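You operate a simulated robot arm through the tools that you are given. There is no shell and no other tool. Be economical: measure what you need, move in short steps, check, and stop when the job is done.

The job below is to be done with a simulated two-armed robot. You get a single attempt, and the scene is never put back.

Task
Dust the pane on board R28, tape its middle and lay it on the counter's green mat.
Fine: grey brush, tape holder, both go back; dust before tape; push the board in; other panes stay. Set down upright: brush, tape holder. A coat counts when it lies all over at full strength: go over it till it gets no stronger. What is to be rubbed or washed off counts as gone when no trace of it is left.

The check looks at the end state, three seconds after you hand in, the way a careful person would. Anything else that was tipped, shoved, dropped, spilled or broken makes it a failure.

Robot
Two 7-joint arms with two-finger parallel grippers on one trunk, on a base that drives. Base frame: it is fixed to the floor where the robot stands at the start and does not move with it; the origin is under the middle of the robot, x ahead of it, y to its left, z up. Readings come in mm, degrees, newtons and seconds.
The left shoulder is at the start at [60, 143, 926], the right one opposite. With the tool pointing down near the work surface each hand reaches from about 100 to 680 mm from the robot's upright axis, wherever it stands, measured 20 degrees to its own side. Places, roughly: green board [700, 0, 700]; green mat on the counter [600, 200, 1000]; pane [750, -1750, 500]. Payload 1.57 kg a hand.
The tool frame of a hand sits at the grasp point between the pads (the TCP): z along the fingers, y along the line on which they close. The tips reach 30 mm beyond it. Largest opening 110 mm; finger width 24, thickness 12; the body of the gripper, 48 by 112 mm, starts 78 mm behind the TCP.
Orientation is that of the tool frame in the base frame, as [roll, pitch, yaw] about the fixed x, y, z axes, in that order (R = Rz(yaw) Ry(pitch) Rx(roll)). With the fingers straight down and closing along the base's y, the tool's x points along the base's -x, its y along +y and its z along -z.

Tools
- The arms move only by the tool send_rows. It takes "left_deltas", "right_deltas" or both (then of equal length, played together; a hand with none holds still); each is a list of rows, each a list of 7 numbers: the shift along the base's x, y, z in units of 400 mm (1.0 is 400 mm), then the turn, a rotation vector about the base's x, y, z in units of 180 degrees (1.0 is 180 degrees), then the gripper command, from -1 (shut) to 1 (fully open), values between in proportion. In form: [[tx, ty, tz, ax, ay, az, hand], ...]. A call has 1 to 10 rows; each row is the pose to reach, as a shift and turn from the pose commanded when the call began. A call with a number of a shift or a turn outside -1 to 1 is refused whole. Each row takes 0.2 s and may step no farther than 50 mm and 8.6 degrees from the row before; otherwise, or with a gripper value out of range, the whole call is refused. Where a pose cannot be reached the arm comes as near as it can. A force on the tool above 40 N (or 10 N above the force at the start of the call, whichever is more), or a blocked arm, ends the call early, and 0.2 s more pass. The fingers move at their own pace (about 45 mm/s each) and stop on an object; they squeeze with about 34 N. The grip force told is the motor's: it shows also when the fingers shut on nothing. Time passes only in rows, and 0.2 s behind the last, so rows that repeat a pose let the fingers close. It gives the time, the measured TCP pose, the force on the tool (base axes), the opening and the grip force at its end, in the units of the frame above (readings bear some noise), with the torque about the TCP (base axes, N m) and any sound that the robot's microphone picked up.
- Cameras (640 x 400 px; columns grow to the right, rows downward): "scene" is now at [38.1, 14.7, 1530.8]; the picture's right is [0.28, -0.96, 0.00], its down [-0.83, -0.25, -0.50] and it looks along [0.48, 0.14, -0.86] (base axes); focal length 269 px, centre (320, 200). "left" rides on the left gripper at [70, -16, -141] in its tool frame; the picture's right is [0.23, 0.97, 0.00], its down [-0.86, 0.20, -0.48] and it looks along [-0.47, 0.11, 0.88] (tool axes); focal length 222 px, centre (320, 200). "right" rides on the right gripper at [70, 16, -141] in its tool frame; the picture's right is [-0.23, 0.97, 0.00], its down [-0.85, -0.20, -0.48] and it looks along [-0.47, -0.11, 0.88] (tool axes); focal length 222 px, centre (320, 200). There is no depth. A picture from a camera that has moved, and an enlarged one, comes with that camera's place and axes in the base frame and with its lens. The place of the scene camera against the robot may be out by one fixed shift of up to 18 mm in any direction.
- snapshot(camera): a new picture of that camera. It takes no simulated time.
- raise_lower(by): slides the trunk up (or, below 0, down) by that many mm; the arms and the scene camera ride with it, the base frame stays. It gives what a move gives, with no picture.
- drive_base(legs): drives the robot by 1 to 6 legs, each [ahead, left, turn to the left] in mm, mm and degrees, along the robot's own axes; the way and the turn of a leg run together, so that a leg with both is an arc; at most 1500 mm and 180 degrees a leg. The arms and the cameras ride along, it lands a little off, and it stops where it bumps. It gives what a move gives.
- pan_tilt(pan, tilt): turns the head with the scene camera to pan (to the left, within 86 degrees either way) and tilt (down, from -29 to 69), counted from straight ahead of the robot. It gives what a move gives.
- close_up(camera, box): a new picture of the part [left, top, right, bottom] of that camera's present view, enlarged. It takes no simulated time.
- sign_off(): hands the job in; it is judged then, once.

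Go step by step. Nothing tells you exact positions but the pictures and the camera data: compare them with the known pose of the tool, close in by small moves and look again before you grip or let go. The budget is 120 turns and 100 pictures, counting those below and the enlarged ones. Unless the task says otherwise, let go and move clear before handing in, and close with one line.

The tools are called as name(argument=value, ...) on one line, values as JSON. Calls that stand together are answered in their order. send_rows: Moves the arms, as the interface text tells. Its arguments: {"type":"object","properties":{"left_deltas":{"type":"array","items":{"type":"array","items":{"type":"number"}}},"right_deltas":{"type":"array","items":{"type":"array","items":{"type":"number"}}}},"required":[]} The other tools are called the same way: raise_lower (by) slides the trunk up or down; drive_base (legs) drives the base; pan_tilt (pan, tilt) turns the head that bears the scene camera; snapshot (camera) takes a picture; close_up (camera, box) takes an enlarged picture of a part of a camera's view; sign_off () hands the job in.

At the start:

```text
time_s: 0.0
left_eef_pos: [458.0, 380.2, 999.3]
left_orientation: [-180.0, -0.1, 180.0]
left_wrist_force: [-0.1, 0.2, -0.7]
left_wrist_torque: [-0.01, 0.02, -0.04]
left_finger_gap: 109.9
left_grip_force: 0.0
right_eef_pos: [453.4, -83.0, 1000.2]
right_orientation: [180.0, 0.0, -180.0]
right_wrist_force: [0.1, 0.9, 0.0]
right_wrist_torque: [0.0, 0.03, 0.02]
right_finger_gap: 110.0
right_grip_force: 0.0
trunk travel left (down, up): [-525.0, 65.0]
robot x, y, heading: [-0.1, 0.9, 0.2]
head pan, tilt: [16.5, 59.8]
```

scene: 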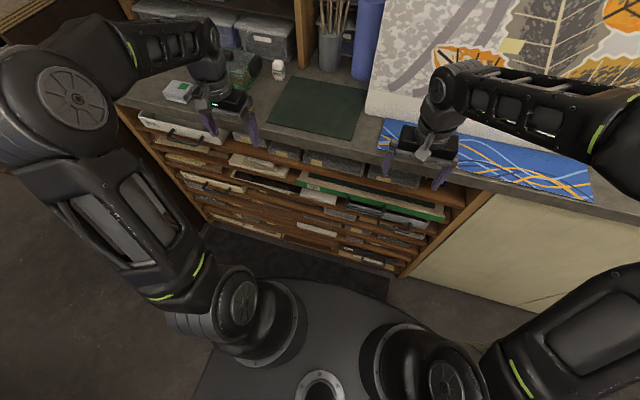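
right: 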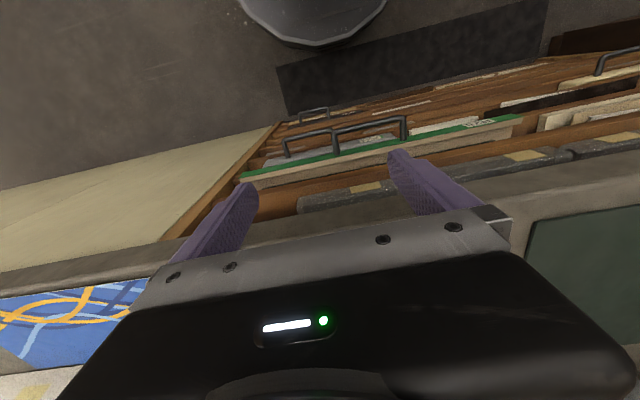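
left: 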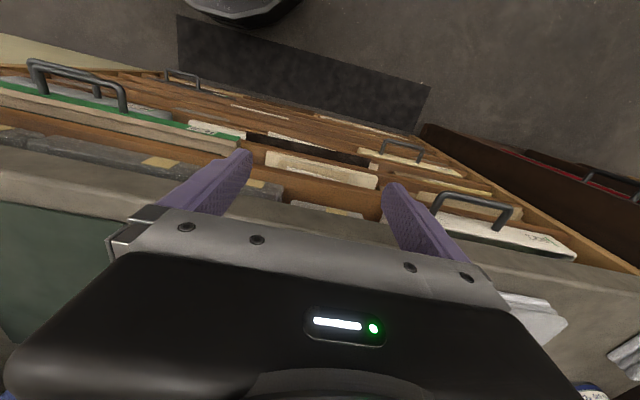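

I see a counter with a cabinet of boards below, a green mat, and small objects on the counter. I'll look around before moving anything.

close_up(camera="scene", box=[110, 40, 430, 240])

pan_tilt(pan=-60, tilt=35)

snapshot(camera="scene")

pan_tilt(pan=20, tilt=35)

snapshot(camera="scene")

```text
2.00 times, centred on (270, 140) of scene
camera zoom: at [38.1, 14.7, 1530.8], right [0.28, -0.96, 0.0], down [-0.83, -0.25, -0.5], along [0.48, 0.14, -0.86], focal length 538 px, centre (420, 320)
```

zoom: 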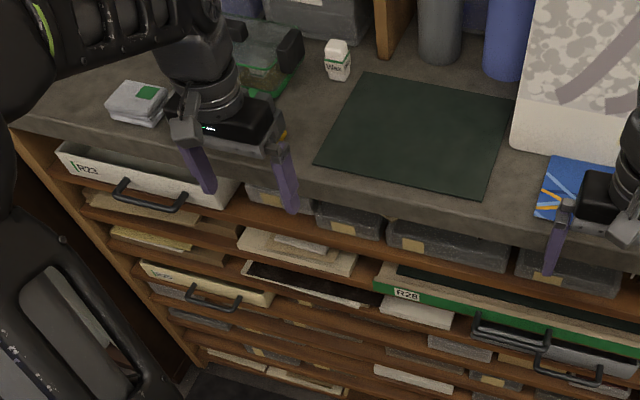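

```text
time_s: 1.5
left_eef_pos: [457.3, 380.9, 999.3]
left_orientation: [180.0, -0.1, -179.9]
left_wrist_force: [0.6, 0.5, -0.5]
left_wrist_torque: [-0.02, -0.03, 0.0]
left_finger_gap: 110.2
left_grip_force: 0.0
right_eef_pos: [454.0, -83.4, 999.5]
right_orientation: [-180.0, 0.0, -179.9]
right_wrist_force: [0.5, 0.8, 0.3]
right_wrist_torque: [0.03, -0.02, -0.01]
right_finger_gap: 110.0
right_grip_force: 0.1
trunk travel left (down, up): [-525.0, 65.0]
robot x, y, heading: [3.5, 2.6, 0.1]
head pan, tilt: [-60.0, 35.0]
```

```text
95 pictures are left
camera scene: at [18.1, -80.5, 1564.8], right [-0.87, -0.5, 0.0], down [-0.29, 0.5, -0.82], along [0.41, -0.71, -0.57], focal length 269 px, centre (320, 200)
```

scene: 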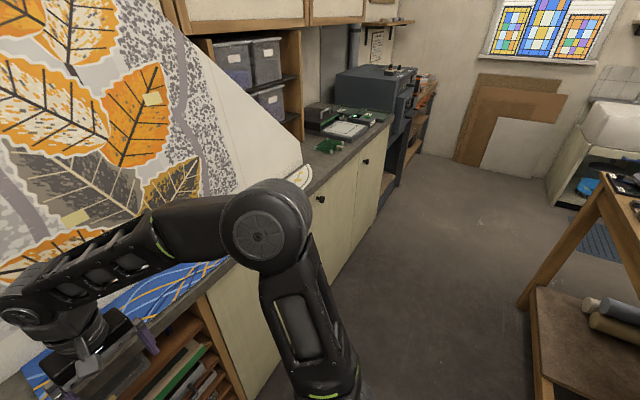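

```text
time_s: 3.0
left_eef_pos: [458.2, 381.9, 1000.1]
left_orientation: [180.0, 0.0, 180.0]
left_wrist_force: [0.2, -0.7, 0.4]
left_wrist_torque: [0.01, 0.02, -0.01]
left_finger_gap: 109.9
left_grip_force: 0.0
right_eef_pos: [454.5, -82.9, 999.6]
right_orientation: [-179.9, 0.1, -180.0]
right_wrist_force: [-0.3, -0.6, -0.6]
right_wrist_torque: [0.0, 0.0, -0.02]
right_finger_gap: 110.2
right_grip_force: 0.1
trunk travel left (down, up): [-525.0, 65.0]
robot x, y, heading: [2.5, -1.0, -0.0]
head pan, tilt: [20.0, 35.0]
```

```text
94 pictures are left
camera scene: at [56.8, 25.8, 1564.9], right [0.34, -0.94, 0.0], down [-0.54, -0.2, -0.82], along [0.77, 0.28, -0.57], focal length 269 px, centre (320, 200)
```

scene: 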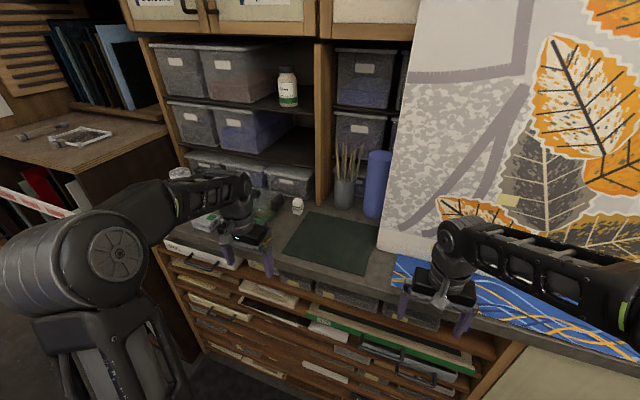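

Board R28 is the green-edged one in the rack, slightly pulled out. I need to find the brush, the tape holder and the pane, so I look closer and around.

close_up(camera="scene", box=[160, 140, 480, 340])

pan_tilt(pan=-70, tilt=25)

close_up(camera="scene", box=[80, 0, 400, 200])

snapshot(camera="scene")

pan_tilt(pan=86, tilt=30)

snapshot(camera="scene")

```text
2.00 times, centred on (320, 240) of scene
camera zoom: at [56.8, 25.8, 1564.9], right [0.34, -0.94, 0.0], down [-0.54, -0.2, -0.82], along [0.77, 0.28, -0.57], focal length 538 px, centre (320, 120)
```

zoom: 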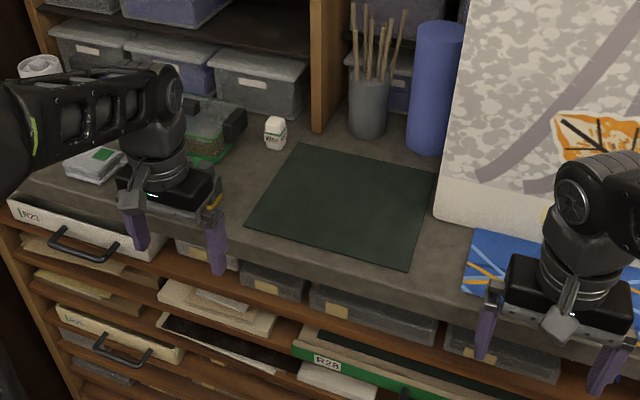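

```text
time_s: 4.7
left_eef_pos: [458.0, 382.6, 999.7]
left_orientation: [180.0, 0.0, 179.9]
left_wrist_force: [-0.6, -0.4, -0.3]
left_wrist_torque: [-0.05, -0.03, 0.0]
left_finger_gap: 110.1
left_grip_force: 0.0
right_eef_pos: [454.4, -83.8, 1001.0]
right_orientation: [-179.9, 0.0, -179.9]
right_wrist_force: [0.4, 0.3, -0.3]
right_wrist_torque: [-0.01, 0.05, 0.0]
right_finger_gap: 109.9
right_grip_force: 0.1
trunk travel left (down, up): [-525.0, 65.0]
robot x, y, heading: [2.7, -1.1, -0.2]
head pan, tilt: [-70.0, 25.0]
```

```text
2.00 times, centred on (240, 100) of scene
camera zoom: at [5.6, -90.8, 1580.6], right [-0.94, -0.34, 0.0], down [-0.14, 0.4, -0.91], along [0.31, -0.85, -0.42], focal length 538 px, centre (480, 400)
```

zoom: 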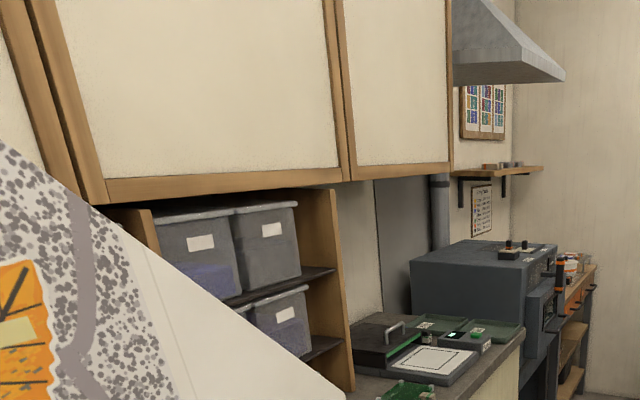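

```text
91 pictures are left
camera scene: at [5.6, -90.8, 1580.6], right [-0.94, -0.34, 0.0], down [-0.14, 0.4, -0.91], along [0.31, -0.85, -0.42], focal length 269 px, centre (320, 200)
```

scene: 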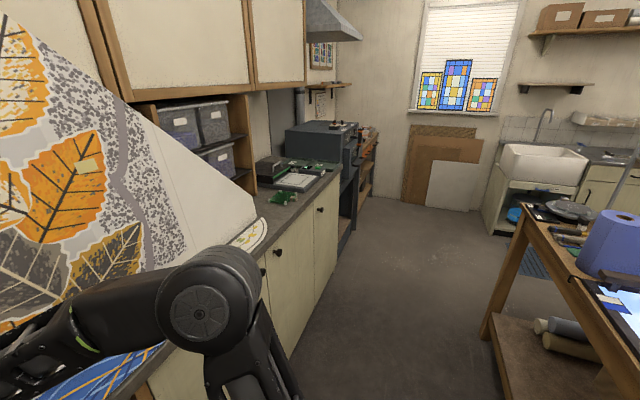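

```text
time_s: 7.1
left_eef_pos: [457.2, 382.5, 1001.6]
left_orientation: [-180.0, 0.0, 179.9]
left_wrist_force: [0.1, 0.2, 0.3]
left_wrist_torque: [0.02, 0.0, -0.01]
left_finger_gap: 109.8
left_grip_force: 0.0
right_eef_pos: [454.4, -82.5, 1000.6]
right_orientation: [-180.0, 0.0, 179.9]
right_wrist_force: [0.1, -0.9, 0.2]
right_wrist_torque: [0.01, 0.0, 0.0]
right_finger_gap: 109.9
right_grip_force: 0.0
trunk travel left (down, up): [-525.0, 65.0]
robot x, y, heading: [3.1, -2.1, -0.1]
head pan, tilt: [85.9, 30.0]
```

```text
90 pictures are left
camera scene: at [-19.5, 86.0, 1572.7], right [1.0, -0.07, 0.0], down [-0.04, -0.5, -0.87], along [0.06, 0.86, -0.5], focal length 269 px, centre (320, 200)
```

scene: 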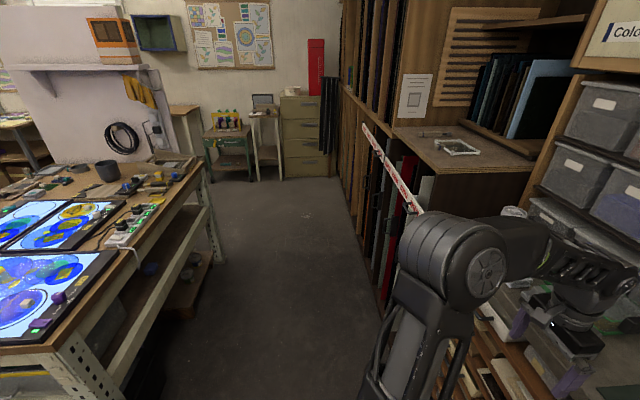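

Nothing obvious yet for brush and tape holder. I'll look from the left at the near counter and zoom on the far counter.

close_up(camera="scene", box=[0, 130, 220, 267])

pan_tilt(pan=45, tilt=45)

snapshot(camera="scene")

pan_tilt(pan=-75, tilt=25)

close_up(camera="scene", box=[160, 80, 320, 180])

snapshot(camera="scene")

```text
2.91 times, centred on (110, 198) of scene
camera zoom: at [-19.5, 86.0, 1572.7], right [1.0, -0.07, 0.0], down [-0.04, -0.5, -0.87], along [0.06, 0.86, -0.5], focal length 782 px, centre (931, 204)
```

zoom: 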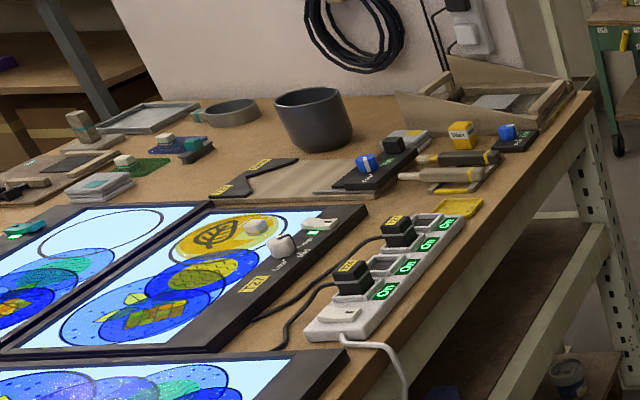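

```text
time_s: 8.2
left_eef_pos: [457.1, 381.2, 1000.6]
left_orientation: [-180.0, 0.0, 180.0]
left_wrist_force: [0.0, 0.9, -0.3]
left_wrist_torque: [-0.03, 0.03, 0.02]
left_finger_gap: 109.9
left_grip_force: 0.0
right_eef_pos: [454.2, -84.2, 1000.4]
right_orientation: [180.0, -0.1, 180.0]
right_wrist_force: [-0.7, 0.2, -0.6]
right_wrist_torque: [0.01, -0.01, -0.01]
right_finger_gap: 110.1
right_grip_force: 0.0
trunk travel left (down, up): [-525.0, 65.0]
robot x, y, heading: [-3.5, 0.8, 0.0]
head pan, tilt: [45.0, 45.0]
```

```text
88 pictures are left
camera scene: at [31.5, 53.3, 1550.1], right [0.71, -0.71, 0.0], down [-0.5, -0.5, -0.71], along [0.5, 0.5, -0.71], focal length 269 px, centre (320, 200)
```

scene: 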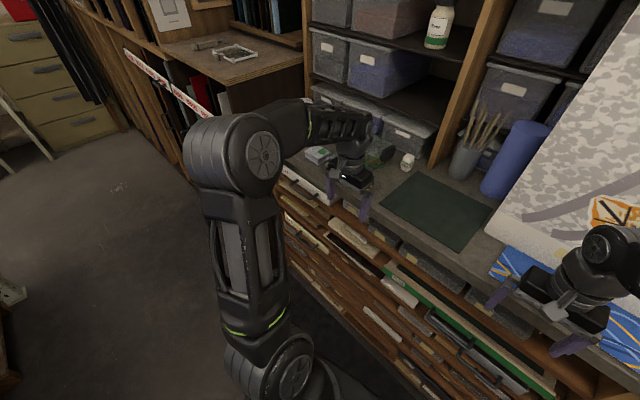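

```text
time_s: 10.2
left_eef_pos: [456.6, 381.3, 1000.3]
left_orientation: [-180.0, 0.1, 180.0]
left_wrist_force: [0.5, 0.3, -0.1]
left_wrist_torque: [-0.01, 0.0, -0.01]
left_finger_gap: 110.1
left_grip_force: 0.1
right_eef_pos: [453.6, -83.3, 1000.5]
right_orientation: [180.0, 0.0, 180.0]
right_wrist_force: [0.7, -1.2, 0.0]
right_wrist_torque: [0.04, 0.0, 0.01]
right_finger_gap: 109.9
right_grip_force: 0.1
trunk travel left (down, up): [-525.0, 65.0]
robot x, y, heading: [0.5, -2.7, 0.2]
head pan, tilt: [-75.0, 25.0]
```

```text
4.00 times, centred on (240, 130) of scene
camera zoom: at [-2.1, -93.2, 1580.6], right [-0.97, -0.26, 0.0], down [-0.11, 0.41, -0.91], along [0.23, -0.88, -0.42], focal length 1076 px, centre (640, 480)
```

zoom: 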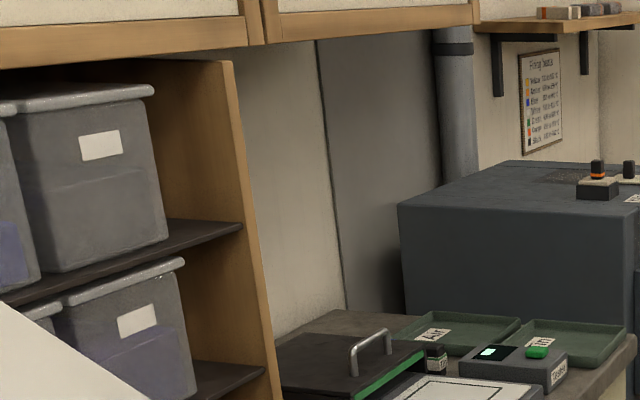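

```text
86 pictures are left
camera scene: at [-2.1, -93.2, 1580.6], right [-0.97, -0.26, 0.0], down [-0.11, 0.41, -0.91], along [0.23, -0.88, -0.42], focal length 269 px, centre (320, 200)
```

scene: 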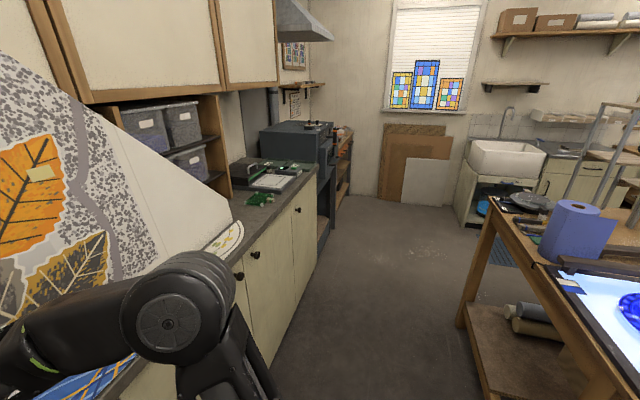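

I'll raise the left hand to uncover the counter items and then zoom in on the board label and counter.

send_rows(left_deltas=[[0, 0.1, 0.1, 0, 0, 0, 1], [-0.1, 0.2, 0.2, 0, 0, 0, 1], [-0.2, 0.3, 0.25, 0, 0, 0, 1], [-0.3, 0.35, 0.3, 0, 0, 0, 1]])

pan_tilt(pan=15, tilt=50)

snapshot(camera="scene")

close_up(camera="scene", box=[120, 20, 330, 151])

close_up(camera="scene", box=[280, 120, 480, 245])

```text
refused: row 1 steps farther than a row can; nothing moved
```

```text
time_s: 11.8
left_eef_pos: [457.6, 381.4, 1000.0]
left_orientation: [-179.9, 0.0, -179.9]
left_wrist_force: [1.6, 0.5, 0.6]
left_wrist_torque: [-0.02, -0.01, 0.02]
left_finger_gap: 109.8
left_grip_force: 0.0
right_eef_pos: [454.6, -84.2, 1000.1]
right_orientation: [-179.9, -0.1, 179.9]
right_wrist_force: [0.1, 0.5, 0.1]
right_wrist_torque: [0.03, 0.0, 0.03]
right_finger_gap: 110.0
right_grip_force: 0.1
trunk travel left (down, up): [-525.0, 65.0]
robot x, y, heading: [-0.4, -2.0, -0.1]
head pan, tilt: [15.0, 50.0]
```

```text
85 pictures are left
camera scene: at [48.4, 15.6, 1543.1], right [0.26, -0.97, 0.0], down [-0.74, -0.2, -0.64], along [0.62, 0.17, -0.77], focal length 269 px, centre (320, 200)
```

scene: 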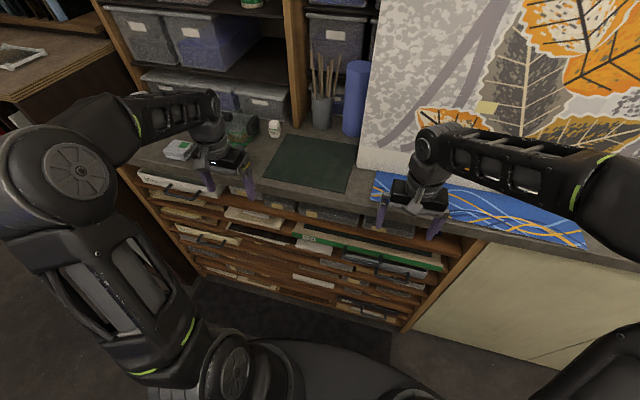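

```text
3.05 times, centred on (225, 86) of scene
camera zoom: at [48.4, 15.6, 1543.1], right [0.26, -0.97, 0.0], down [-0.74, -0.2, -0.64], along [0.62, 0.17, -0.77], focal length 820 px, centre (610, 549)
```

zoom: 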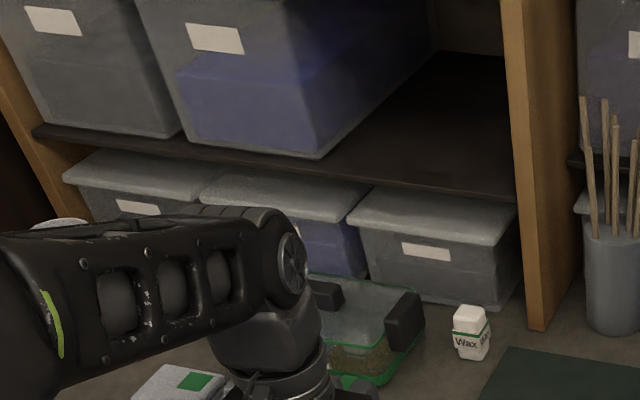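

```text
3.20 times, centred on (380, 182) of scene
camera zoom: at [48.4, 15.6, 1543.1], right [0.26, -0.97, 0.0], down [-0.74, -0.2, -0.64], along [0.62, 0.17, -0.77], focal length 860 px, centre (128, 256)
```

zoom: 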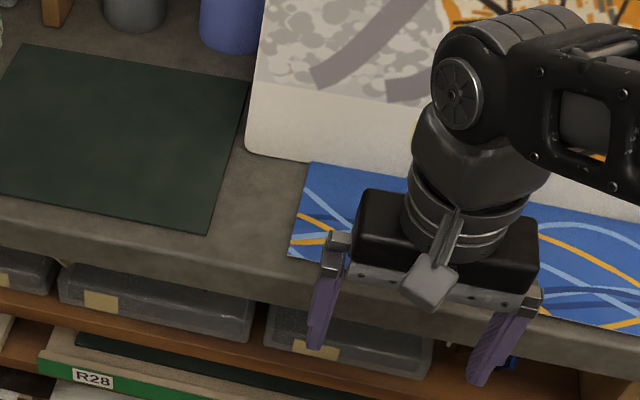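

Board R28 is confirmed: cream tray with green front at about [700,0,700]. I'll back off a bit and drive right to inspect the far counter for the brush and tape holder.

drive_base(legs=[[-200, 0, 0], [0, -1000, 0]])

pan_tilt(pan=-35, tilt=35)

snapshot(camera="scene")

pan_tilt(pan=30, tilt=35)

snapshot(camera="scene")

```text
time_s: 18.3
left_eef_pos: [257.9, -619.5, 1000.8]
left_orientation: [179.9, -0.1, -178.8]
left_wrist_force: [0.6, -0.2, -0.1]
left_wrist_torque: [0.01, 0.02, 0.01]
left_finger_gap: 110.2
left_grip_force: 0.3
right_eef_pos: [263.0, -1085.4, 999.7]
right_orientation: [-180.0, 0.0, -178.7]
right_wrist_force: [0.4, 0.2, 1.0]
right_wrist_torque: [0.0, -0.01, 0.02]
right_finger_gap: 110.1
right_grip_force: 0.0
trunk travel left (down, up): [-525.0, 65.0]
robot x, y, heading: [-191.4, -1014.2, 1.1]
head pan, tilt: [15.0, 50.0]
```

```text
time_s: 19.4
left_eef_pos: [257.3, -618.9, 999.8]
left_orientation: [-180.0, 0.1, -178.8]
left_wrist_force: [0.1, 0.5, 0.2]
left_wrist_torque: [-0.02, 0.01, 0.01]
left_finger_gap: 110.0
left_grip_force: 0.0
right_eef_pos: [264.5, -1085.1, 999.9]
right_orientation: [179.9, 0.0, -178.9]
right_wrist_force: [0.2, -0.1, -0.1]
right_wrist_torque: [-0.01, -0.01, 0.02]
right_finger_gap: 110.1
right_grip_force: 0.1
trunk travel left (down, up): [-525.0, 65.0]
robot x, y, heading: [-192.3, -1012.7, 1.5]
head pan, tilt: [-35.0, 35.0]
```

```text
82 pictures are left
camera scene: at [-144.4, -1064.9, 1564.8], right [-0.56, -0.83, 0.0], down [-0.48, 0.32, -0.82], along [0.68, -0.45, -0.57], focal length 269 px, centre (320, 200)
```

scene: 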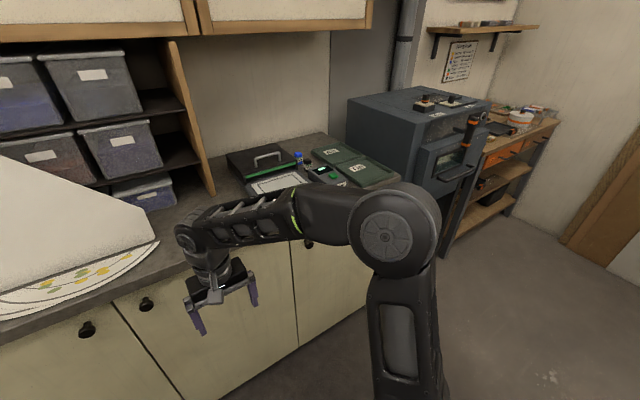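

```text
time_s: 20.8
left_eef_pos: [256.9, -620.1, 999.3]
left_orientation: [180.0, 0.0, -178.8]
left_wrist_force: [0.1, -0.2, -0.2]
left_wrist_torque: [-0.05, 0.01, 0.0]
left_finger_gap: 110.0
left_grip_force: 0.1
right_eef_pos: [264.5, -1085.3, 999.8]
right_orientation: [180.0, 0.0, -178.8]
right_wrist_force: [0.6, -0.2, 0.3]
right_wrist_torque: [-0.02, -0.01, 0.01]
right_finger_gap: 109.9
right_grip_force: 0.0
trunk travel left (down, up): [-525.0, 65.0]
robot x, y, heading: [-189.6, -1010.9, 1.4]
head pan, tilt: [30.0, 35.0]
```

```text
81 pictures are left
camera scene: at [-142.3, -970.4, 1564.9], right [0.52, -0.86, 0.0], down [-0.49, -0.3, -0.82], along [0.7, 0.42, -0.57], focal length 269 px, centre (320, 200)
```

scene: 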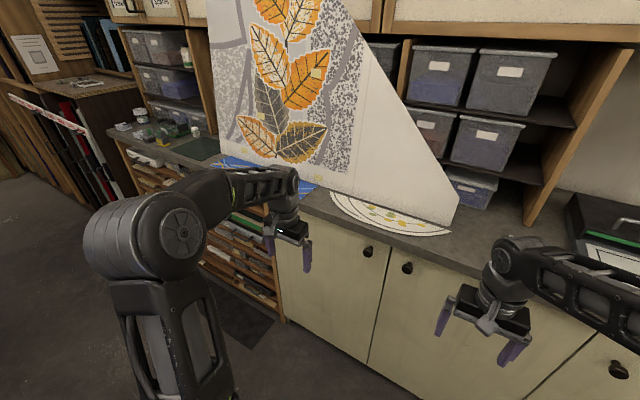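

Zooming on both ends of the counter.

close_up(camera="scene", box=[100, 80, 260, 180])

pan_tilt(pan=-35, tilt=35)

close_up(camera="scene", box=[210, 100, 410, 225])

close_up(camera="scene", box=[380, 80, 600, 217])

```text
4.00 times, centred on (180, 130) of scene
camera zoom: at [-142.3, -970.4, 1564.9], right [0.52, -0.86, 0.0], down [-0.49, -0.3, -0.82], along [0.7, 0.42, -0.57], focal length 1076 px, centre (880, 480)
```

zoom: 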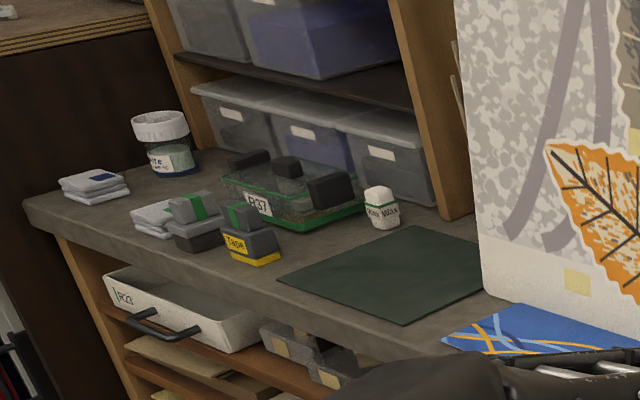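

```text
time_s: 22.2
left_eef_pos: [257.9, -619.9, 1000.0]
left_orientation: [180.0, 0.1, -178.8]
left_wrist_force: [-0.8, 0.2, -0.3]
left_wrist_torque: [-0.01, 0.01, 0.03]
left_finger_gap: 110.1
left_grip_force: 0.0
right_eef_pos: [263.6, -1084.5, 1001.2]
right_orientation: [-180.0, 0.0, -178.8]
right_wrist_force: [0.0, 0.8, -0.2]
right_wrist_torque: [0.01, 0.02, 0.0]
right_finger_gap: 110.1
right_grip_force: 0.1
trunk travel left (down, up): [-525.0, 65.0]
robot x, y, heading: [-191.5, -1011.3, 1.3]
head pan, tilt: [-35.0, 35.0]
```

```text
3.20 times, centred on (310, 162) of scene
camera zoom: at [-144.4, -1064.9, 1564.9], right [-0.56, -0.83, 0.0], down [-0.48, 0.32, -0.82], along [0.68, -0.45, -0.57], focal length 860 px, centre (352, 320)
```

zoom: 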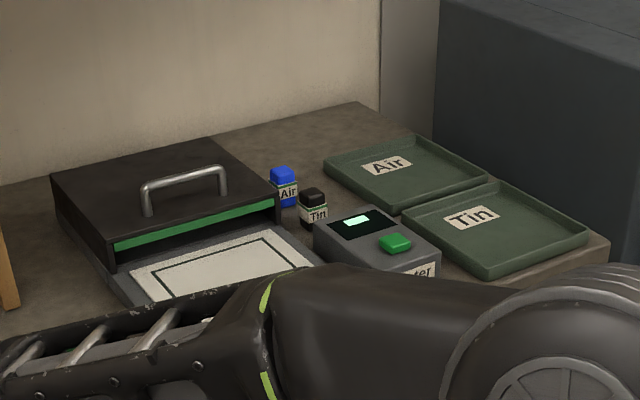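

```text
2.91 times, centred on (490, 148) of scene
camera zoom: at [-144.4, -1064.9, 1564.9], right [-0.56, -0.83, 0.0], down [-0.48, 0.32, -0.82], along [0.68, -0.45, -0.57], focal length 782 px, centre (-174, 350)
```

zoom: 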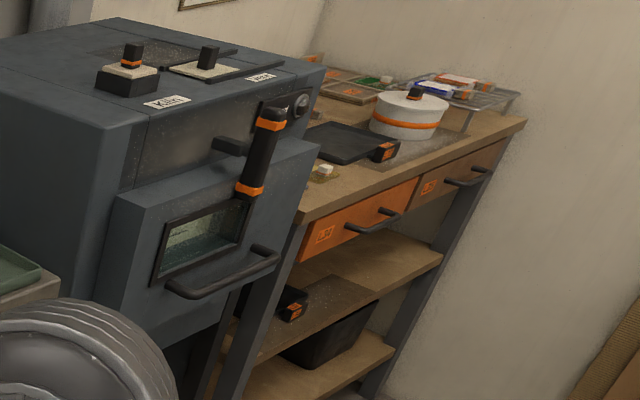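

The brush (grey block with green stripe) and the "Tape" holder stand on the counter left of the mat. I'll drive back in front of the rack, a bit further left and back, and look.

drive_base(legs=[[0, 1150, -1]])

pan_tilt(pan=8, tilt=42)

snapshot(camera="scene")

close_up(camera="scene", box=[120, 90, 440, 290])

```text
time_s: 28.1
left_eef_pos: [211.1, 556.1, 1000.7]
left_orientation: [179.9, 0.0, -177.5]
left_wrist_force: [-0.1, -0.2, -0.5]
left_wrist_torque: [-0.01, -0.01, 0.02]
left_finger_gap: 110.0
left_grip_force: 0.1
right_eef_pos: [227.5, 90.0, 999.3]
right_orientation: [-179.9, 0.0, -177.5]
right_wrist_force: [-0.6, -0.2, -0.1]
right_wrist_torque: [-0.04, 0.01, 0.0]
right_finger_gap: 110.3
right_grip_force: 0.1
trunk travel left (down, up): [-525.0, 65.0]
robot x, y, heading: [-229.5, 155.5, 2.4]
head pan, tilt: [-35.0, 35.0]
```

```text
time_s: 29.2
left_eef_pos: [211.4, 555.4, 999.7]
left_orientation: [180.0, -0.1, -177.4]
left_wrist_force: [-0.7, 0.2, -0.2]
left_wrist_torque: [0.03, 0.02, -0.02]
left_finger_gap: 110.0
left_grip_force: 0.0
right_eef_pos: [226.7, 90.2, 1000.4]
right_orientation: [-179.9, 0.0, -177.6]
right_wrist_force: [0.4, -0.1, 0.4]
right_wrist_torque: [-0.03, 0.0, -0.01]
right_finger_gap: 110.0
right_grip_force: 0.2
trunk travel left (down, up): [-525.0, 65.0]
robot x, y, heading: [-230.1, 153.0, 2.6]
head pan, tilt: [8.0, 42.0]
```

```text
77 pictures are left
camera scene: at [-173.3, 163.4, 1554.4], right [0.18, -0.98, 0.0], down [-0.66, -0.12, -0.74], along [0.73, 0.13, -0.67], focal length 269 px, centre (320, 200)
```

scene: 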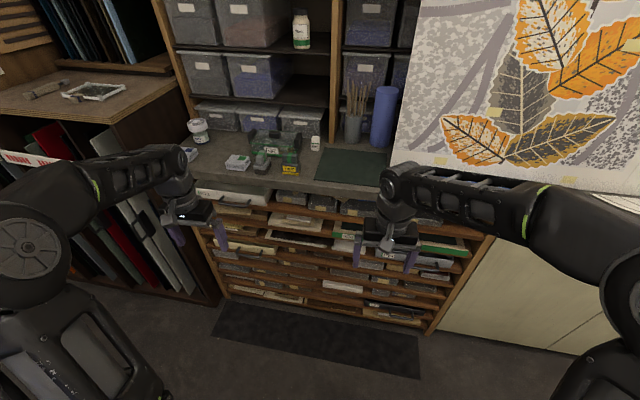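

```text
2.00 times, centred on (280, 190) of scene
camera zoom: at [-173.3, 163.4, 1554.4], right [0.18, -0.98, 0.0], down [-0.66, -0.12, -0.74], along [0.73, 0.13, -0.67], focal length 538 px, centre (400, 220)
```

zoom: 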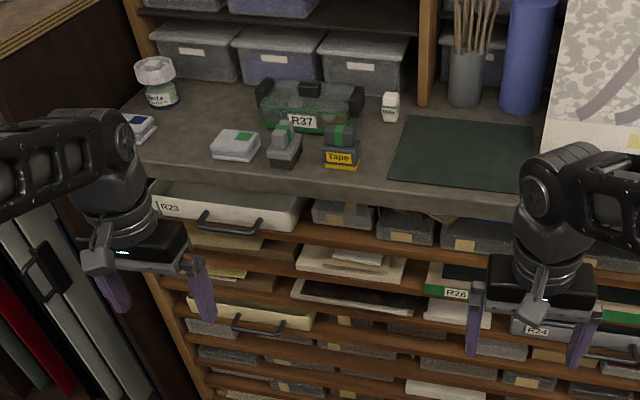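

Estimates: counter top z≈1000, edge x≈490; brush ≈[545,490], tape ≈[555,393], R28 front x≈490, z≈770, y from −170 to 175. I drive closer and check the views of board and tools.

drive_base(legs=[[110, -60, -2.5]])

send_rows(right_deltas=[[0, -0.11, -0.03, 0, 0, 0, 1], [0, -0.22, -0.06, 0, 0, 0, 1], [0, -0.33, -0.09, 0, 0, 0, 1], [0, -0.44, -0.1, 0, 0, 0, 1], [0, -0.55, -0.1, 0, 0, 0, 1]])

pan_tilt(pan=3, tilt=50)

close_up(camera="scene", box=[120, 70, 280, 170])

close_up(camera="scene", box=[240, 130, 480, 280])

```text
time_s: 30.4
left_eef_pos: [341.6, 476.2, 1000.7]
left_orientation: [180.0, -0.1, 179.6]
left_wrist_force: [0.5, -0.2, 0.4]
left_wrist_torque: [0.01, 0.03, 0.03]
left_finger_gap: 110.0
left_grip_force: 0.0
right_eef_pos: [334.4, 10.9, 999.2]
right_orientation: [179.9, -0.1, 179.7]
right_wrist_force: [1.0, 0.3, -0.5]
right_wrist_torque: [-0.02, 0.04, 0.0]
right_finger_gap: 110.1
right_grip_force: 0.0
trunk travel left (down, up): [-525.0, 65.0]
robot x, y, heading: [-117.5, 96.7, -0.4]
head pan, tilt: [8.0, 42.0]
```

```text
time_s: 31.6
left_eef_pos: [339.0, 475.9, 999.5]
left_orientation: [180.0, 0.0, 179.6]
left_wrist_force: [-0.6, 0.0, -0.3]
left_wrist_torque: [0.04, -0.03, 0.0]
left_finger_gap: 110.2
left_grip_force: 0.1
right_eef_pos: [336.3, -210.4, 959.4]
right_orientation: [179.9, 0.0, 179.7]
right_wrist_force: [-0.2, -0.1, -0.1]
right_wrist_torque: [0.0, -0.02, 0.01]
right_finger_gap: 110.0
right_grip_force: 0.1
trunk travel left (down, up): [-525.0, 65.0]
robot x, y, heading: [-119.2, 95.4, -0.2]
head pan, tilt: [8.0, 42.0]
```

```text
time_s: 32.3
left_eef_pos: [339.4, 477.7, 999.6]
left_orientation: [180.0, -0.1, 179.8]
left_wrist_force: [-0.6, -0.3, -0.2]
left_wrist_torque: [-0.01, 0.02, -0.02]
left_finger_gap: 109.9
left_grip_force: 0.1
right_eef_pos: [336.9, -206.9, 960.0]
right_orientation: [-180.0, 0.0, 179.7]
right_wrist_force: [-0.1, 0.1, 0.7]
right_wrist_torque: [0.0, 0.01, 0.0]
right_finger_gap: 109.9
right_grip_force: 0.0
trunk travel left (down, up): [-525.0, 65.0]
robot x, y, heading: [-119.0, 98.4, -0.3]
head pan, tilt: [3.0, 50.0]
```

```text
4.00 times, centred on (200, 120) of scene
camera zoom: at [-69.1, 97.1, 1543.2], right [0.05, -1.0, 0.0], down [-0.76, -0.04, -0.64], along [0.64, 0.03, -0.77], focal length 1076 px, centre (800, 520)
```

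zoom: 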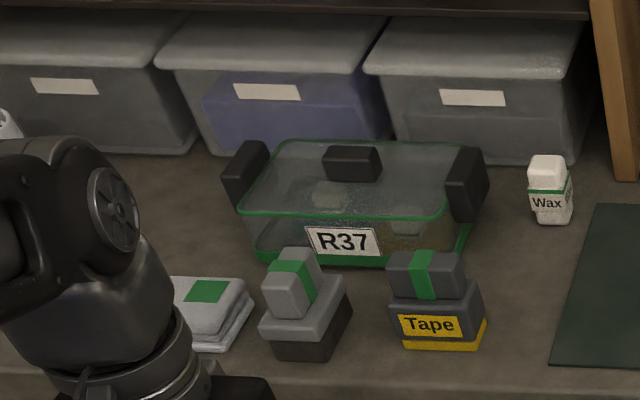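

```text
2.67 times, centred on (360, 205) of scene
camera zoom: at [-69.1, 97.1, 1543.2], right [0.05, -1.0, 0.0], down [-0.76, -0.04, -0.64], along [0.64, 0.03, -0.77], focal length 717 px, centre (213, 187)
```

zoom: 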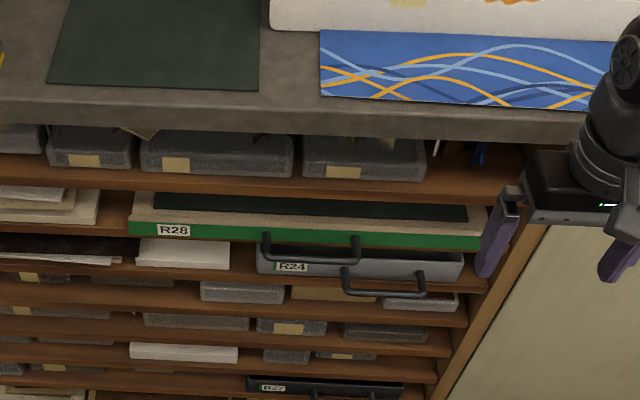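

Handle of R28 is at about [452,−8,795]. I turn the right hand to point forward with fingers closing vertically, to grip the handle bar from the front.

send_rows(right_deltas=[[0, 0, -0.02, 0.0257, -0.0257, -0.0257, 1], [0, 0, -0.05, 0.0513, -0.0513, -0.0513, 1], [0, 0, -0.08, 0.077, -0.077, -0.077, 1], [0, 0, -0.11, 0.1026, -0.1026, -0.1026, 1], [0, 0, -0.14, 0.1283, -0.1283, -0.1283, 1], [0, 0, -0.17, 0.154, -0.154, -0.154, 1], [0, 0, -0.2, 0.1796, -0.1796, -0.1796, 1], [0, 0, -0.23, 0.2053, -0.2053, -0.2053, 1]])

send_rows(right_deltas=[[0, 0, -0.02, 0.0257, -0.0257, -0.0257, 1], [0, 0, -0.04, 0.0513, -0.0513, -0.0513, 1], [0, 0, -0.06, 0.077, -0.077, -0.077, 1], [0, 0, -0.08, 0.1026, -0.1026, -0.1026, 1], [0, 0.05, -0.1, 0.1283, -0.1283, -0.1283, 1], [0, 0.1, -0.13, 0.154, -0.154, -0.154, 1], [0, 0.15, -0.16, 0.1796, -0.1796, -0.1796, 1]])

snapshot(camera="right")

snapshot(camera="scene")

```text
time_s: 34.1
left_eef_pos: [339.5, 476.5, 1000.0]
left_orientation: [-180.0, 0.0, 179.7]
left_wrist_force: [0.3, 0.4, 0.1]
left_wrist_torque: [0.01, -0.04, 0.03]
left_finger_gap: 110.0
left_grip_force: 0.1
right_eef_pos: [334.2, -208.9, 867.1]
right_orientation: [131.4, 19.1, 131.3]
right_wrist_force: [-0.5, 0.0, 0.6]
right_wrist_torque: [0.01, 0.06, 0.03]
right_finger_gap: 110.1
right_grip_force: 0.1
trunk travel left (down, up): [-525.0, 65.0]
robot x, y, heading: [-120.4, 97.7, -0.5]
head pan, tilt: [3.0, 50.0]
```

```text
time_s: 35.7
left_eef_pos: [339.2, 478.2, 999.9]
left_orientation: [-180.0, 0.0, 179.7]
left_wrist_force: [0.7, -0.1, 0.7]
left_wrist_torque: [0.0, 0.0, 0.01]
left_finger_gap: 110.0
left_grip_force: 0.0
right_eef_pos: [332.6, -148.1, 807.8]
right_orientation: [89.8, -0.2, 89.7]
right_wrist_force: [-0.1, -0.3, 0.4]
right_wrist_torque: [0.01, -0.02, -0.02]
right_finger_gap: 109.9
right_grip_force: 0.0
trunk travel left (down, up): [-525.0, 65.0]
robot x, y, heading: [-118.3, 96.2, -0.4]
head pan, tilt: [3.0, 50.0]
```

```text
73 pictures are left
camera right: at [191.2, -79.2, 822.3], right [0.0, -0.23, 0.97], down [-0.48, -0.85, -0.2], along [0.88, -0.47, -0.11], focal length 222 px, centre (320, 200)
```

right: 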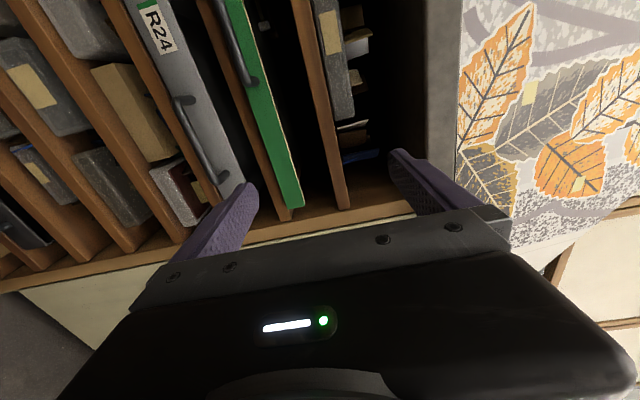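

```text
72 pictures are left
camera scene: at [-69.5, 96.9, 1543.3], right [0.05, -1.0, 0.0], down [-0.77, -0.04, -0.64], along [0.64, 0.03, -0.77], focal length 269 px, centre (320, 200)
```

scene: 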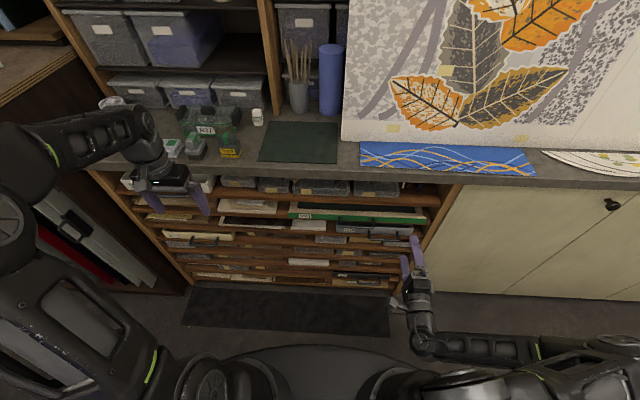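

The hand camera puts the handle lower, near z≈752. I move to the handle's y with the hand well short of it and look again.

send_rows(right_deltas=[[0, 0.1, -0.03, 0, 0, 0, 1], [0, 0.2, -0.06, 0, 0, 0, 1], [0, 0.3, -0.09, 0, 0, 0, 1], [0, 0.35, -0.12, 0, 0, 0, 1]])

snapshot(camera="right")

close_up(camera="scene", box=[260, 180, 460, 305])

```text
time_s: 36.7
left_eef_pos: [337.9, 476.9, 999.6]
left_orientation: [180.0, 0.1, 179.8]
left_wrist_force: [0.3, 0.9, 0.0]
left_wrist_torque: [-0.01, 0.02, -0.03]
left_finger_gap: 109.9
left_grip_force: 0.1
right_eef_pos: [333.2, -7.0, 757.4]
right_orientation: [90.0, -0.5, 90.1]
right_wrist_force: [-0.2, 0.3, -0.2]
right_wrist_torque: [0.01, 0.02, -0.01]
right_finger_gap: 109.9
right_grip_force: 0.0
trunk travel left (down, up): [-525.0, 65.0]
robot x, y, heading: [-119.6, 95.5, -0.5]
head pan, tilt: [3.0, 50.0]
```

```text
71 pictures are left
camera right: at [191.3, 62.2, 774.5], right [0.0, -0.23, 0.97], down [-0.48, -0.85, -0.21], along [0.88, -0.46, -0.11], focal length 222 px, centre (320, 200)
```

right: 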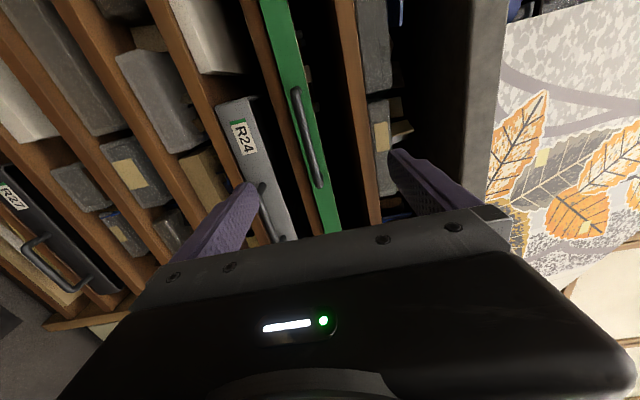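

```text
3.20 times, centred on (360, 242) of scene
camera zoom: at [-69.1, 97.1, 1543.2], right [0.05, -1.0, 0.0], down [-0.77, -0.04, -0.64], along [0.64, 0.03, -0.77], focal length 860 px, centre (192, 64)
```

zoom: 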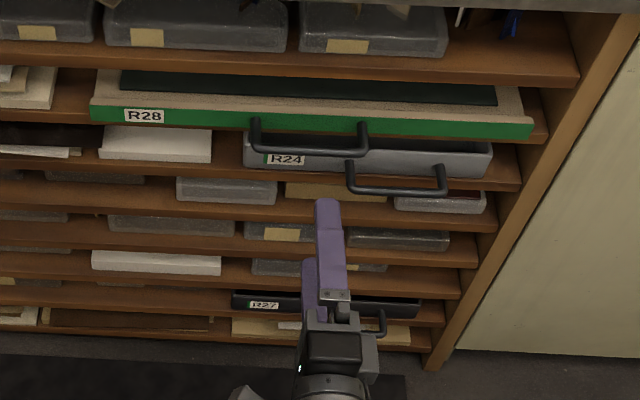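

Triangulating from the hand camera, the bar is at x≈485, z≈745, y −68…61. I approach at y≈18 with fingers partly closed and stop short to check.

send_rows(right_deltas=[[0.05, 0.03, -0.015, 0, 0, 0, 0.1], [0.1, 0.06, -0.031, 0, 0, 0, 0.1], [0.18, 0.062, -0.031, 0, 0, 0, 0.1], [0.25, 0.062, -0.031, 0, 0, 0, 0.1], [0.28, 0.062, -0.031, 0, 0, 0, 0.1]])

snapshot(camera="right")

close_up(camera="scene", box=[260, 180, 460, 305])

```text
time_s: 37.9
left_eef_pos: [338.8, 476.7, 999.0]
left_orientation: [180.0, -0.1, 179.7]
left_wrist_force: [0.8, -0.5, 0.7]
left_wrist_torque: [0.03, 0.02, 0.0]
left_finger_gap: 110.1
left_grip_force: 0.1
right_eef_pos: [445.7, 15.5, 745.1]
right_orientation: [90.0, -0.4, 89.9]
right_wrist_force: [-0.3, -0.1, 0.2]
right_wrist_torque: [-0.02, 0.04, -0.01]
right_finger_gap: 60.6
right_grip_force: 0.0
trunk travel left (down, up): [-525.0, 65.0]
robot x, y, heading: [-121.7, 95.5, -0.5]
head pan, tilt: [3.0, 50.0]
```

```text
69 pictures are left
camera right: at [303.9, 84.8, 761.3], right [0.0, -0.23, 0.97], down [-0.48, -0.85, -0.2], along [0.88, -0.47, -0.11], focal length 222 px, centre (320, 200)
```

right: 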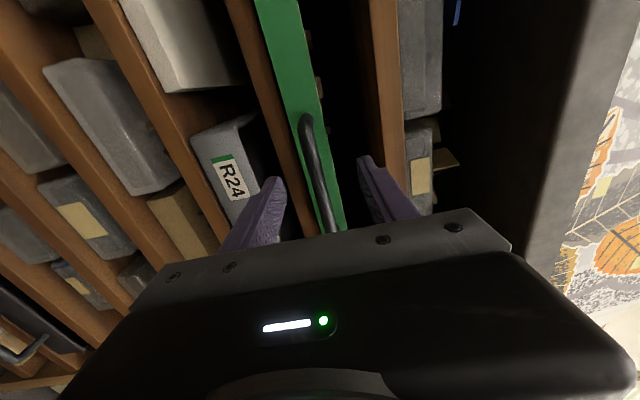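

```text
3.20 times, centred on (360, 242) of scene
camera zoom: at [-69.1, 97.2, 1543.1], right [0.05, -1.0, 0.0], down [-0.77, -0.04, -0.64], along [0.64, 0.03, -0.77], focal length 860 px, centre (192, 64)
```

zoom: 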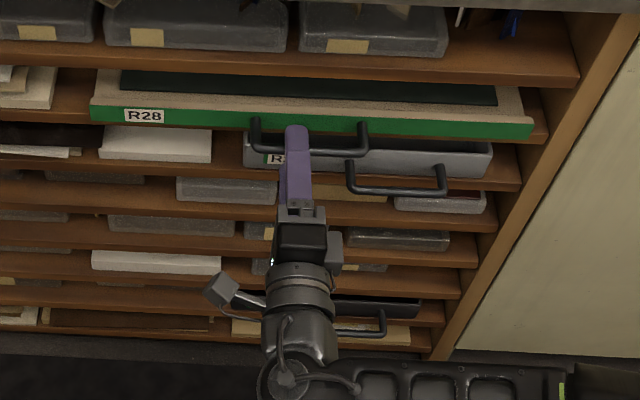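

The bar lies centred between the fingers. I advance 28 mm and close.

send_rows(right_deltas=[[0.035, 0, 0, 0, 0, 0, 0.1], [0.07, 0, 0, 0, 0, 0, 0.1], [0.07, 0, 0, 0, 0, 0, -1], [0.07, 0, 0, 0, 0, 0, -1], [0.07, 0, 0, 0, 0, 0, -1], [0.07, 0, 0, 0, 0, 0, -1], [0.07, 0, 0, 0, 0, 0, -1]])

```text
time_s: 39.5
left_eef_pos: [339.4, 477.7, 1000.2]
left_orientation: [-180.0, -0.1, 179.7]
left_wrist_force: [0.2, -0.6, -0.2]
left_wrist_torque: [0.01, 0.03, 0.0]
left_finger_gap: 110.2
left_grip_force: 0.1
right_eef_pos: [471.9, 17.4, 742.9]
right_orientation: [90.1, -0.3, 90.0]
right_wrist_force: [-0.2, 0.4, -7.8]
right_wrist_torque: [-0.51, -0.02, 0.08]
right_finger_gap: 11.9
right_grip_force: 29.5
trunk travel left (down, up): [-525.0, 65.0]
robot x, y, heading: [-120.2, 98.2, -0.1]
head pan, tilt: [3.0, 50.0]
```

Gripped the 12 mm bar. Now I pull straight back 180 mm and look.

send_rows(right_deltas=[[-0.03, 0, -0.005, 0, 0, 0, -1], [-0.08, 0, -0.005, 0, 0, 0, -1], [-0.14, 0, -0.005, 0, 0, 0, -1], [-0.2, 0, -0.005, 0, 0, 0, -1], [-0.26, 0, -0.005, 0, 0, 0, -1], [-0.32, 0, -0.005, 0, 0, 0, -1], [-0.38, 0, -0.005, 0, 0, 0, -1], [-0.44, 0, -0.005, 0, 0, 0, -1], [-0.45, 0, -0.005, 0, 0, 0, -1]])

snapshot(camera="scene")

```text
time_s: 41.5
left_eef_pos: [339.0, 479.0, 999.1]
left_orientation: [-179.9, 0.0, 179.7]
left_wrist_force: [-0.2, 0.3, 0.1]
left_wrist_torque: [0.01, 0.0, 0.03]
left_finger_gap: 109.6
left_grip_force: 0.0
right_eef_pos: [292.5, 17.4, 744.2]
right_orientation: [89.8, -0.3, 90.2]
right_wrist_force: [5.2, 20.2, 21.2]
right_wrist_torque: [-0.48, 0.06, -0.29]
right_finger_gap: 11.8
right_grip_force: 29.0
trunk travel left (down, up): [-525.0, 65.0]
robot x, y, heading: [-119.2, 98.9, -0.7]
head pan, tilt: [3.0, 50.0]
```

```text
67 pictures are left
camera scene: at [-70.1, 99.8, 1543.1], right [0.05, -1.0, 0.0], down [-0.76, -0.04, -0.64], along [0.64, 0.03, -0.77], focal length 269 px, centre (320, 200)
```

scene: 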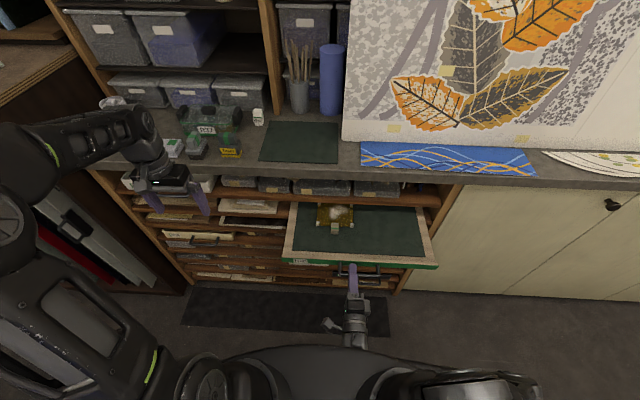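

A small amber pane comes into view on the dark-green surface. Zooming.

close_up(camera="scene", box=[270, 180, 450, 292])

snapshot(camera="right")

```text
3.56 times, centred on (360, 236) of scene
camera zoom: at [-70.1, 99.8, 1543.1], right [0.05, -1.0, 0.0], down [-0.76, -0.04, -0.64], along [0.64, 0.03, -0.77], focal length 956 px, centre (178, 72)
```

zoom: 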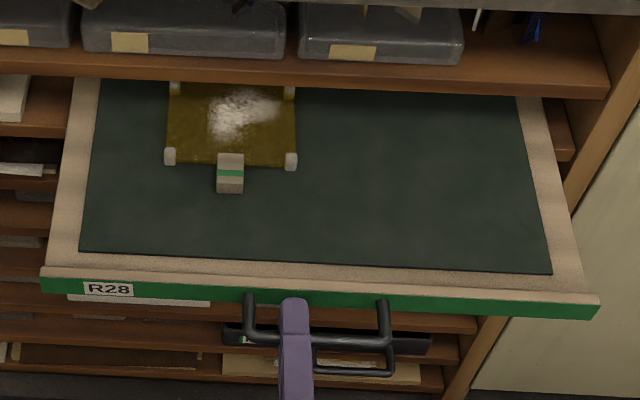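

```text
65 pictures are left
camera right: at [149.9, 87.0, 758.9], right [0.0, -0.23, 0.97], down [-0.47, -0.86, -0.21], along [0.88, -0.46, -0.11], focal length 222 px, centre (320, 200)
```

right: 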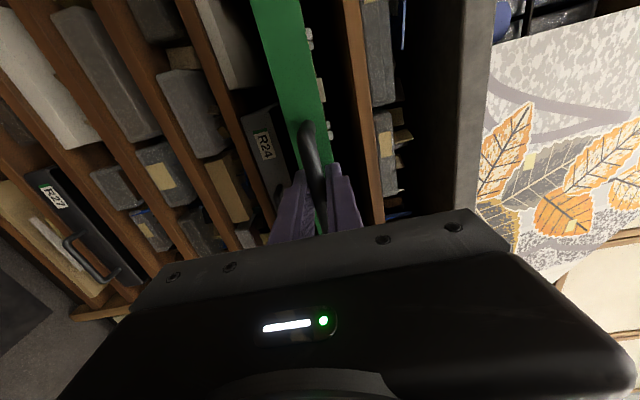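

The pane (amber, ~130×100 mm, with a gripping tab in front and white dust) sits left on the board. I pull another 120 mm so it clears the shelf above.

send_rows(right_deltas=[[-0.05, 0, 0, 0, 0, 0, -1], [-0.1, 0, 0, 0, 0, 0, -1], [-0.15, 0, 0, 0, 0, 0, -1], [-0.2, 0, 0, 0, 0, 0, -1], [-0.25, 0, 0, 0, 0, 0, -1], [-0.3, 0, 0, 0, 0, 0, -1], [-0.3, 0, 0, 0, 0, 0, -1]])

close_up(camera="scene", box=[240, 160, 480, 310])

```text
time_s: 43.1
left_eef_pos: [338.8, 480.0, 1000.6]
left_orientation: [-179.8, 0.0, 179.6]
left_wrist_force: [0.4, -1.2, -1.1]
left_wrist_torque: [-0.04, 0.02, -0.05]
left_finger_gap: 109.8
left_grip_force: 0.0
right_eef_pos: [172.9, 17.6, 742.8]
right_orientation: [89.5, -0.3, 90.2]
right_wrist_force: [0.2, 23.1, 30.2]
right_wrist_torque: [-0.53, 0.04, -0.38]
right_finger_gap: 12.1
right_grip_force: 29.0
trunk travel left (down, up): [-525.0, 65.0]
robot x, y, heading: [-124.0, 95.7, -0.2]
head pan, tilt: [3.0, 50.0]
```

```text
2.67 times, centred on (360, 235) of scene
camera zoom: at [-70.9, 100.0, 1543.3], right [0.05, -1.0, 0.0], down [-0.76, -0.04, -0.64], along [0.64, 0.03, -0.77], focal length 717 px, centre (213, 107)
```

zoom: 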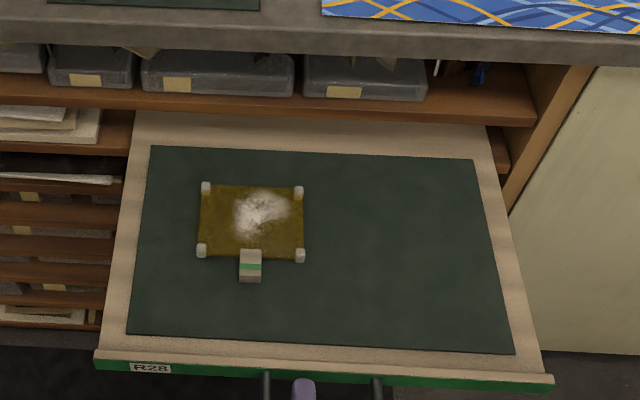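

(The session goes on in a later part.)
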